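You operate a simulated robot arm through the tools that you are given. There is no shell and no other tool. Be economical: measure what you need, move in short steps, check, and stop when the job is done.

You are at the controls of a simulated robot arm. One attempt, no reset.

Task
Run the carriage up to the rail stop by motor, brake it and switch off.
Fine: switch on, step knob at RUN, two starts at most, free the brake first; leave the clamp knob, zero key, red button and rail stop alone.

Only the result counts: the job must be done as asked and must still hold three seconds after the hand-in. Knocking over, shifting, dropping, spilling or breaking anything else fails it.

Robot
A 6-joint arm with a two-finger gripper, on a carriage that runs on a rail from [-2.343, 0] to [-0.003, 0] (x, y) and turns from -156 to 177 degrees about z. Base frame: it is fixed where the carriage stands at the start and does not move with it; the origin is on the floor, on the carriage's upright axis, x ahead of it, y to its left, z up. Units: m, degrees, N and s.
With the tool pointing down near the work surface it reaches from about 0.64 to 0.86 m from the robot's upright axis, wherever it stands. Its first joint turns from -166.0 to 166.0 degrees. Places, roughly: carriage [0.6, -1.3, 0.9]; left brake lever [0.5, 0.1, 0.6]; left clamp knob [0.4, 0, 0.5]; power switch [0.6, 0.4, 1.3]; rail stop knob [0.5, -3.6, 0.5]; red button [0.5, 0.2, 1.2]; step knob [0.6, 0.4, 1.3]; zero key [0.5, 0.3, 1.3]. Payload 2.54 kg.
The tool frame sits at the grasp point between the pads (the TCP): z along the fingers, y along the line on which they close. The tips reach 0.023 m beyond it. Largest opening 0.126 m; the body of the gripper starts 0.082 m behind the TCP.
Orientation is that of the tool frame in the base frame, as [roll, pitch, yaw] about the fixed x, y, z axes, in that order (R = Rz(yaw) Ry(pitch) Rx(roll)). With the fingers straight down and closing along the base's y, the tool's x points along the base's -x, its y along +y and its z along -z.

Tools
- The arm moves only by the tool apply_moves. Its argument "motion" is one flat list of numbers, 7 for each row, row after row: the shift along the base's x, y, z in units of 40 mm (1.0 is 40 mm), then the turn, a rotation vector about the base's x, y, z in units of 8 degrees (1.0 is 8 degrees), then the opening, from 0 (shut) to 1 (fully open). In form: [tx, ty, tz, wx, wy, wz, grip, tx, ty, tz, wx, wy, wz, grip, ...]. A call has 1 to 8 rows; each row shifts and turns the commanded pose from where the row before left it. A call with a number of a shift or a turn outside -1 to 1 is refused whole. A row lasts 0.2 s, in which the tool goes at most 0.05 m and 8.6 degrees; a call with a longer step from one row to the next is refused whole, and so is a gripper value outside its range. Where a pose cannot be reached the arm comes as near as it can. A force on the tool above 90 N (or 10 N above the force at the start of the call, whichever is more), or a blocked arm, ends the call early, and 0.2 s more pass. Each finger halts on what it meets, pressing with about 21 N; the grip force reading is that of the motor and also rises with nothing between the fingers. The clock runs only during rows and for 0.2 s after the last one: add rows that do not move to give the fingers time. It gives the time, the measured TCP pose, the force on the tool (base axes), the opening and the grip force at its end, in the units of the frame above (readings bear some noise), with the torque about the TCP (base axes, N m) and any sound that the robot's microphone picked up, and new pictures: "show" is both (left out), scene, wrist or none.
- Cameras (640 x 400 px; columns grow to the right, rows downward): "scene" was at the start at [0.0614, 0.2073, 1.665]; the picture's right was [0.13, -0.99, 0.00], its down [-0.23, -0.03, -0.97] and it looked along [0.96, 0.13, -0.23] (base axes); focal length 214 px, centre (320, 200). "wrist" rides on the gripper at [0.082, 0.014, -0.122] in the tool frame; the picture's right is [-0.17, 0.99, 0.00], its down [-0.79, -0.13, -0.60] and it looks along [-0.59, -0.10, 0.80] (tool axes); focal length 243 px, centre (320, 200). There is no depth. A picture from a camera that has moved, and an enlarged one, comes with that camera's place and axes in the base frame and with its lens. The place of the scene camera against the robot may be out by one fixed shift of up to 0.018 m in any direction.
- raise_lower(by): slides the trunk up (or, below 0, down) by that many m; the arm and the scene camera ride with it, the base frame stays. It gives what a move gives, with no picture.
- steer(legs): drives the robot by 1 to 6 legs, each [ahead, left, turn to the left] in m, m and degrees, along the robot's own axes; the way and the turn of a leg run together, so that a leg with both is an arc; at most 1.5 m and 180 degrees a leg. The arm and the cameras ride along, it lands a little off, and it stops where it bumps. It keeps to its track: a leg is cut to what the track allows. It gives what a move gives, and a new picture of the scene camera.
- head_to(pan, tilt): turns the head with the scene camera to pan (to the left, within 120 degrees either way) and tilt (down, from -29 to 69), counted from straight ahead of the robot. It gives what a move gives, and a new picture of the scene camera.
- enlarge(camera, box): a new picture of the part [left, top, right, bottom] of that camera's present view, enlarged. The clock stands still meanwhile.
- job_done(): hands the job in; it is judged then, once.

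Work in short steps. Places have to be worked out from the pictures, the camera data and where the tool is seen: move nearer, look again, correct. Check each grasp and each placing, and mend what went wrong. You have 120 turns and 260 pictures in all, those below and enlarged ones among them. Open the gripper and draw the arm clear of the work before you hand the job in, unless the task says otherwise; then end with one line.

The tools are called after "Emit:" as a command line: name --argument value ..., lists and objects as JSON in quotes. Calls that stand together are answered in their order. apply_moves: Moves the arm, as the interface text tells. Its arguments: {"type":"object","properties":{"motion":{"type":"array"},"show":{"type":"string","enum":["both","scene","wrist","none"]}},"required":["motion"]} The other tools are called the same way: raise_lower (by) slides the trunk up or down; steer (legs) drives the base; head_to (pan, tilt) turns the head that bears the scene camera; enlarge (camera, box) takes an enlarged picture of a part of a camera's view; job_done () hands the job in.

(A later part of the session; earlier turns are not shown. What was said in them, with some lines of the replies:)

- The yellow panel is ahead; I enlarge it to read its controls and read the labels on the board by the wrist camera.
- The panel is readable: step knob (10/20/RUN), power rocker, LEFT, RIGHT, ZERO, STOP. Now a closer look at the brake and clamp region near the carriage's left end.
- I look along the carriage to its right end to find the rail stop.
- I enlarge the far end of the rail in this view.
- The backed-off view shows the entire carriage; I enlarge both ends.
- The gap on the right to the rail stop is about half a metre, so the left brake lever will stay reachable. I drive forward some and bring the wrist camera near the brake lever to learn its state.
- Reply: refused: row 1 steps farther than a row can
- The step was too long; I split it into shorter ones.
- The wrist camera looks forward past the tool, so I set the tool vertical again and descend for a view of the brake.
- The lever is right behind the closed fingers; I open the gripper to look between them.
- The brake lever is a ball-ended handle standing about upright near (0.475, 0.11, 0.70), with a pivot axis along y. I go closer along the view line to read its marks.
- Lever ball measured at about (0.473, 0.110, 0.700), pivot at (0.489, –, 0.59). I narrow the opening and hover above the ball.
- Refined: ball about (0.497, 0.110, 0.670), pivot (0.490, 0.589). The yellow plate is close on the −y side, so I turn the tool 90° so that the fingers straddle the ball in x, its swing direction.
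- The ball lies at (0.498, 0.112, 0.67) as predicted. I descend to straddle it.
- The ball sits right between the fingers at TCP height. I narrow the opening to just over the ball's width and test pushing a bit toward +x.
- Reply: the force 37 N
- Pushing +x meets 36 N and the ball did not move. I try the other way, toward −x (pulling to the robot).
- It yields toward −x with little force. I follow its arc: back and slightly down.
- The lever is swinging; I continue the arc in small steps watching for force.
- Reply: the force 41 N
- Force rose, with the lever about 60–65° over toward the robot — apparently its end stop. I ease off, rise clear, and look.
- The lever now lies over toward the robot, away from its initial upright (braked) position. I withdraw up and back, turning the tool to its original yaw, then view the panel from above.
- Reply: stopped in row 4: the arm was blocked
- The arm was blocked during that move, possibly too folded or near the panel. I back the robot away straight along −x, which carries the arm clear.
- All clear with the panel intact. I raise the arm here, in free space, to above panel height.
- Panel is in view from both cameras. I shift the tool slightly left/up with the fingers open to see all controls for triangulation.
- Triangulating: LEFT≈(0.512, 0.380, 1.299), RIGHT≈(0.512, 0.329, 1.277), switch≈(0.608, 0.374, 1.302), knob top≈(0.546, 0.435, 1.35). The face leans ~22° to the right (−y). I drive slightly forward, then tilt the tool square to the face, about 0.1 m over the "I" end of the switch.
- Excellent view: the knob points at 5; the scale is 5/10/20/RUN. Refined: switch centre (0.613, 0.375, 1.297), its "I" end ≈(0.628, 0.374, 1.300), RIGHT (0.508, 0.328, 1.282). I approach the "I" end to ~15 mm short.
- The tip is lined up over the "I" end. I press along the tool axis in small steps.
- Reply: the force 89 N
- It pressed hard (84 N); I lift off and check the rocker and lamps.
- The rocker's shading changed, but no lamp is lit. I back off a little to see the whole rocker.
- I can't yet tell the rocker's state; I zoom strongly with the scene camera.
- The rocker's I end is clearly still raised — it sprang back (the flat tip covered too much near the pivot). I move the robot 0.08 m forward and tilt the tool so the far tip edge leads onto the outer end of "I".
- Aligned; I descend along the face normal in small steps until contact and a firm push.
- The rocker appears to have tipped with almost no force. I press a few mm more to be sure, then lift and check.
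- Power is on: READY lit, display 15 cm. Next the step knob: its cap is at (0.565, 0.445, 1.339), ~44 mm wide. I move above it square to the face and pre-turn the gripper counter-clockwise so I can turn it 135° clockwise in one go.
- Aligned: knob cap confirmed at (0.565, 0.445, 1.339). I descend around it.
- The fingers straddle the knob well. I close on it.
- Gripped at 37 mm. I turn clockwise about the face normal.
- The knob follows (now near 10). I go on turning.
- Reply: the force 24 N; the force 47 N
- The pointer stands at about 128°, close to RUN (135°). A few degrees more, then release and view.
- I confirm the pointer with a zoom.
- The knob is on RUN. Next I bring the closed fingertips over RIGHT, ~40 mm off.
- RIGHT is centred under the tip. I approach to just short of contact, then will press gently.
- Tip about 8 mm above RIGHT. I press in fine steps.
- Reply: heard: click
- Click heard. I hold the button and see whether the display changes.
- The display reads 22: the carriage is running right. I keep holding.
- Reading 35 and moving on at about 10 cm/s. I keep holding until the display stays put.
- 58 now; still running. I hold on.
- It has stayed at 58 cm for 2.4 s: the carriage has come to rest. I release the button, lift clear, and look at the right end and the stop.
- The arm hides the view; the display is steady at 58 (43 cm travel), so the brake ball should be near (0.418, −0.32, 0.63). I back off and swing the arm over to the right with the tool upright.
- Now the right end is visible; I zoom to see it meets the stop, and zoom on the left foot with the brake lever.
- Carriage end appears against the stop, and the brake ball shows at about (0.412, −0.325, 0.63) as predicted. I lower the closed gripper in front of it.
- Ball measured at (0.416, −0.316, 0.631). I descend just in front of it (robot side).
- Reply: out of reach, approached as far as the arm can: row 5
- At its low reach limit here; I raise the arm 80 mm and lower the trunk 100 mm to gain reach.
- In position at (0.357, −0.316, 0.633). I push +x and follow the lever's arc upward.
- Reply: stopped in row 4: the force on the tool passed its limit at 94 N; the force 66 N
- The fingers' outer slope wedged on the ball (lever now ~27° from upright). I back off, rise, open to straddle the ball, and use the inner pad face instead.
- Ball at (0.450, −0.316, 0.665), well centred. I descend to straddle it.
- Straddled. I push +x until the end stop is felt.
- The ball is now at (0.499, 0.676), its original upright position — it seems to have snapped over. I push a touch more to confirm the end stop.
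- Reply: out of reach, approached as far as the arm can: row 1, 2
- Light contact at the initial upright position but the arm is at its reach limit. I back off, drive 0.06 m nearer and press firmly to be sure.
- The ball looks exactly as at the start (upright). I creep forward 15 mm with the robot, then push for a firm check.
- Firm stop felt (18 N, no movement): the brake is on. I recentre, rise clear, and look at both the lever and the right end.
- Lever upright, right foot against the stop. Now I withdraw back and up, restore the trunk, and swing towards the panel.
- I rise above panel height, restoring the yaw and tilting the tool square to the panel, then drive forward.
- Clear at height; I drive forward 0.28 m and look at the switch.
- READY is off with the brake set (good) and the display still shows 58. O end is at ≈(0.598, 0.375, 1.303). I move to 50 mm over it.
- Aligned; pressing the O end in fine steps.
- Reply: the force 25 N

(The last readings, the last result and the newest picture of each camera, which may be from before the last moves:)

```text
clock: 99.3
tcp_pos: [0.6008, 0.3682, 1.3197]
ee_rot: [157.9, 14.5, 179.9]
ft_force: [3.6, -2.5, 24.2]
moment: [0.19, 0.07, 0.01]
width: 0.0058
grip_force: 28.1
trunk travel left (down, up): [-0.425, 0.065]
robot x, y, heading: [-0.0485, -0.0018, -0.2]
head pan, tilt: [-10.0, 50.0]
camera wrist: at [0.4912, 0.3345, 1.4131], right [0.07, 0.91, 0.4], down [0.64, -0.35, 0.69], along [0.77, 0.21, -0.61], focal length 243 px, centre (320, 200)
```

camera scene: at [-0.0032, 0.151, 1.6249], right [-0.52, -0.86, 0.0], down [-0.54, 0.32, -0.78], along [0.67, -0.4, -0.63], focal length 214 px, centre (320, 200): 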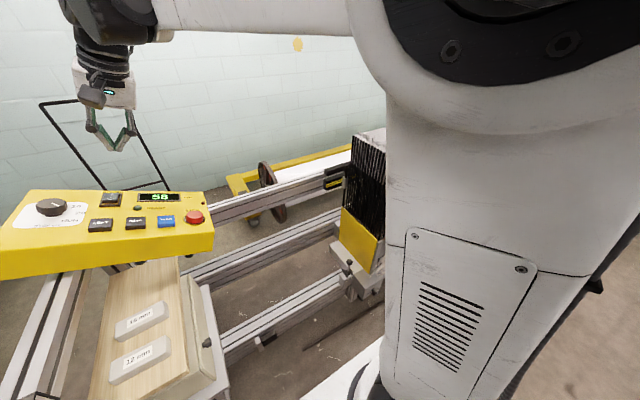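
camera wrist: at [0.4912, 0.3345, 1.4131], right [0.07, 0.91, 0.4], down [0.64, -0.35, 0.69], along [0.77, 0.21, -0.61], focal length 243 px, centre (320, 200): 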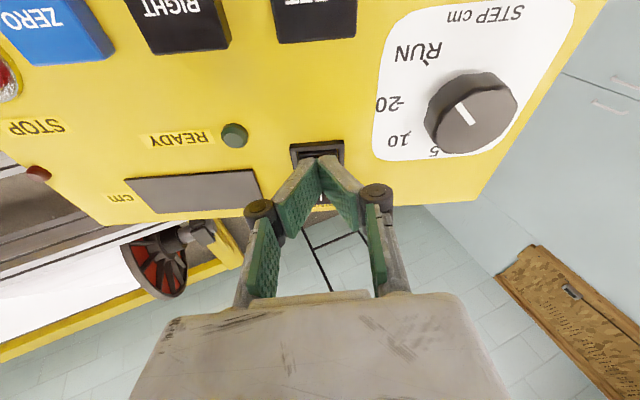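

The display went dark: power is off. I lift away and back the robot off.

Emit:
apply_moves --motion '[0, -0.2, 0.5, 0, 0, 0, 0, 0, -0.35, 0.85, 0, 0, 0, 0, 0, -0.35, 0.85, 0, 0, 0, 0.5, 0, -0.2, 0.8, 0, 0, 0, 1, 0, 0, 0, 0, 0, 0, 1]' --show "wrist"

Emit:
steer --legs '[[-0.45, 0, 0]]'

Emit:
enlarge --camera "scene" --box '[60, 100, 400, 300]'

```text
clock: 100.5
tcp_pos: [0.6027, 0.3244, 1.438]
ee_rot: [157.9, 14.4, 179.9]
ft_force: [0.0, -0.2, 0.7]
moment: [0.03, 0.01, -0.05]
width: 0.1235
grip_force: 0.0
trunk travel left (down, up): [-0.425, 0.065]
robot x, y, heading: [-0.0454, -0.0038, -0.6]
head pan, tilt: [-10.0, 50.0]
camera wrist: at [0.4925, 0.2916, 1.532], right [0.07, 0.91, 0.4], down [0.64, -0.35, 0.68], along [0.77, 0.21, -0.61], focal length 243 px, centre (320, 200)
```

wrist: 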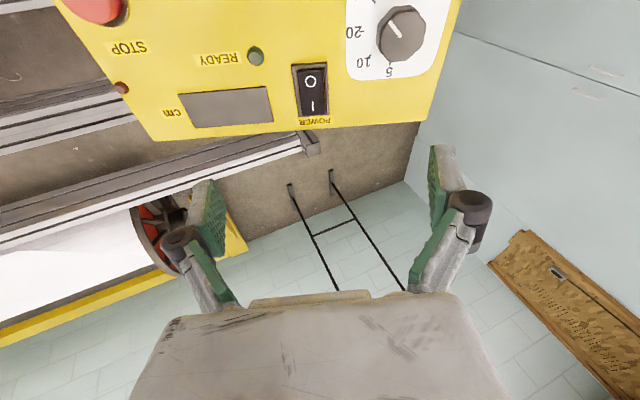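

```text
clock: 103.2
tcp_pos: [0.1509, 0.3219, 1.4389]
ee_rot: [157.9, 14.4, 179.7]
ft_force: [0.0, -0.4, -0.8]
moment: [0.01, -0.02, -0.04]
width: 0.126
grip_force: 0.0
trunk travel left (down, up): [-0.425, 0.065]
robot x, y, heading: [-0.4981, 0.0002, -0.7]
head pan, tilt: [-10.0, 50.0]
camera scene: at [-0.4525, 0.1579, 1.6241], right [-0.44, -0.9, 0.0], down [-0.57, 0.28, -0.77], along [0.7, -0.34, -0.63], focal length 214 px, centre (320, 200)
```

scene: 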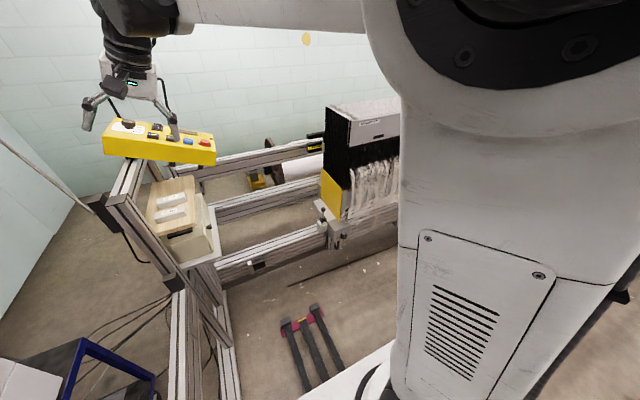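

```text
1.88 times, centred on (230, 200) of scene
camera zoom: at [-0.4525, 0.1579, 1.6241], right [-0.44, -0.9, 0.0], down [-0.57, 0.28, -0.77], along [0.7, -0.34, -0.63], focal length 404 px, centre (489, 200)
```

zoom: 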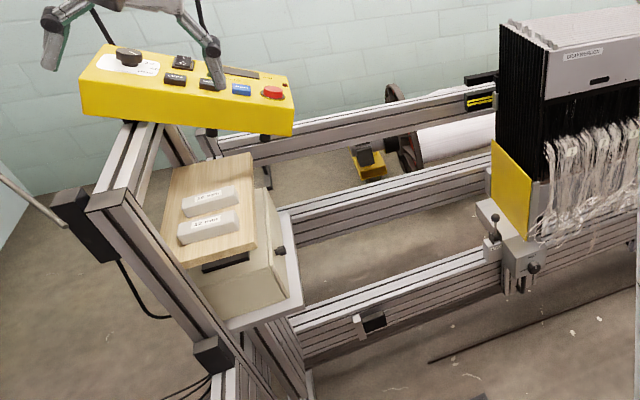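

The display is dark and READY is off, the lever is upright, the carriage is at the stop, and the arm is clear with the gripper open. I hand in.

Emit:
job_done

```text
The job is handed in.
```

The job is handed in. I freed the brake, ran the carriage right on RUN with one start until it rested at the rail stop (display 58 cm), set the brake again and switched the power off.
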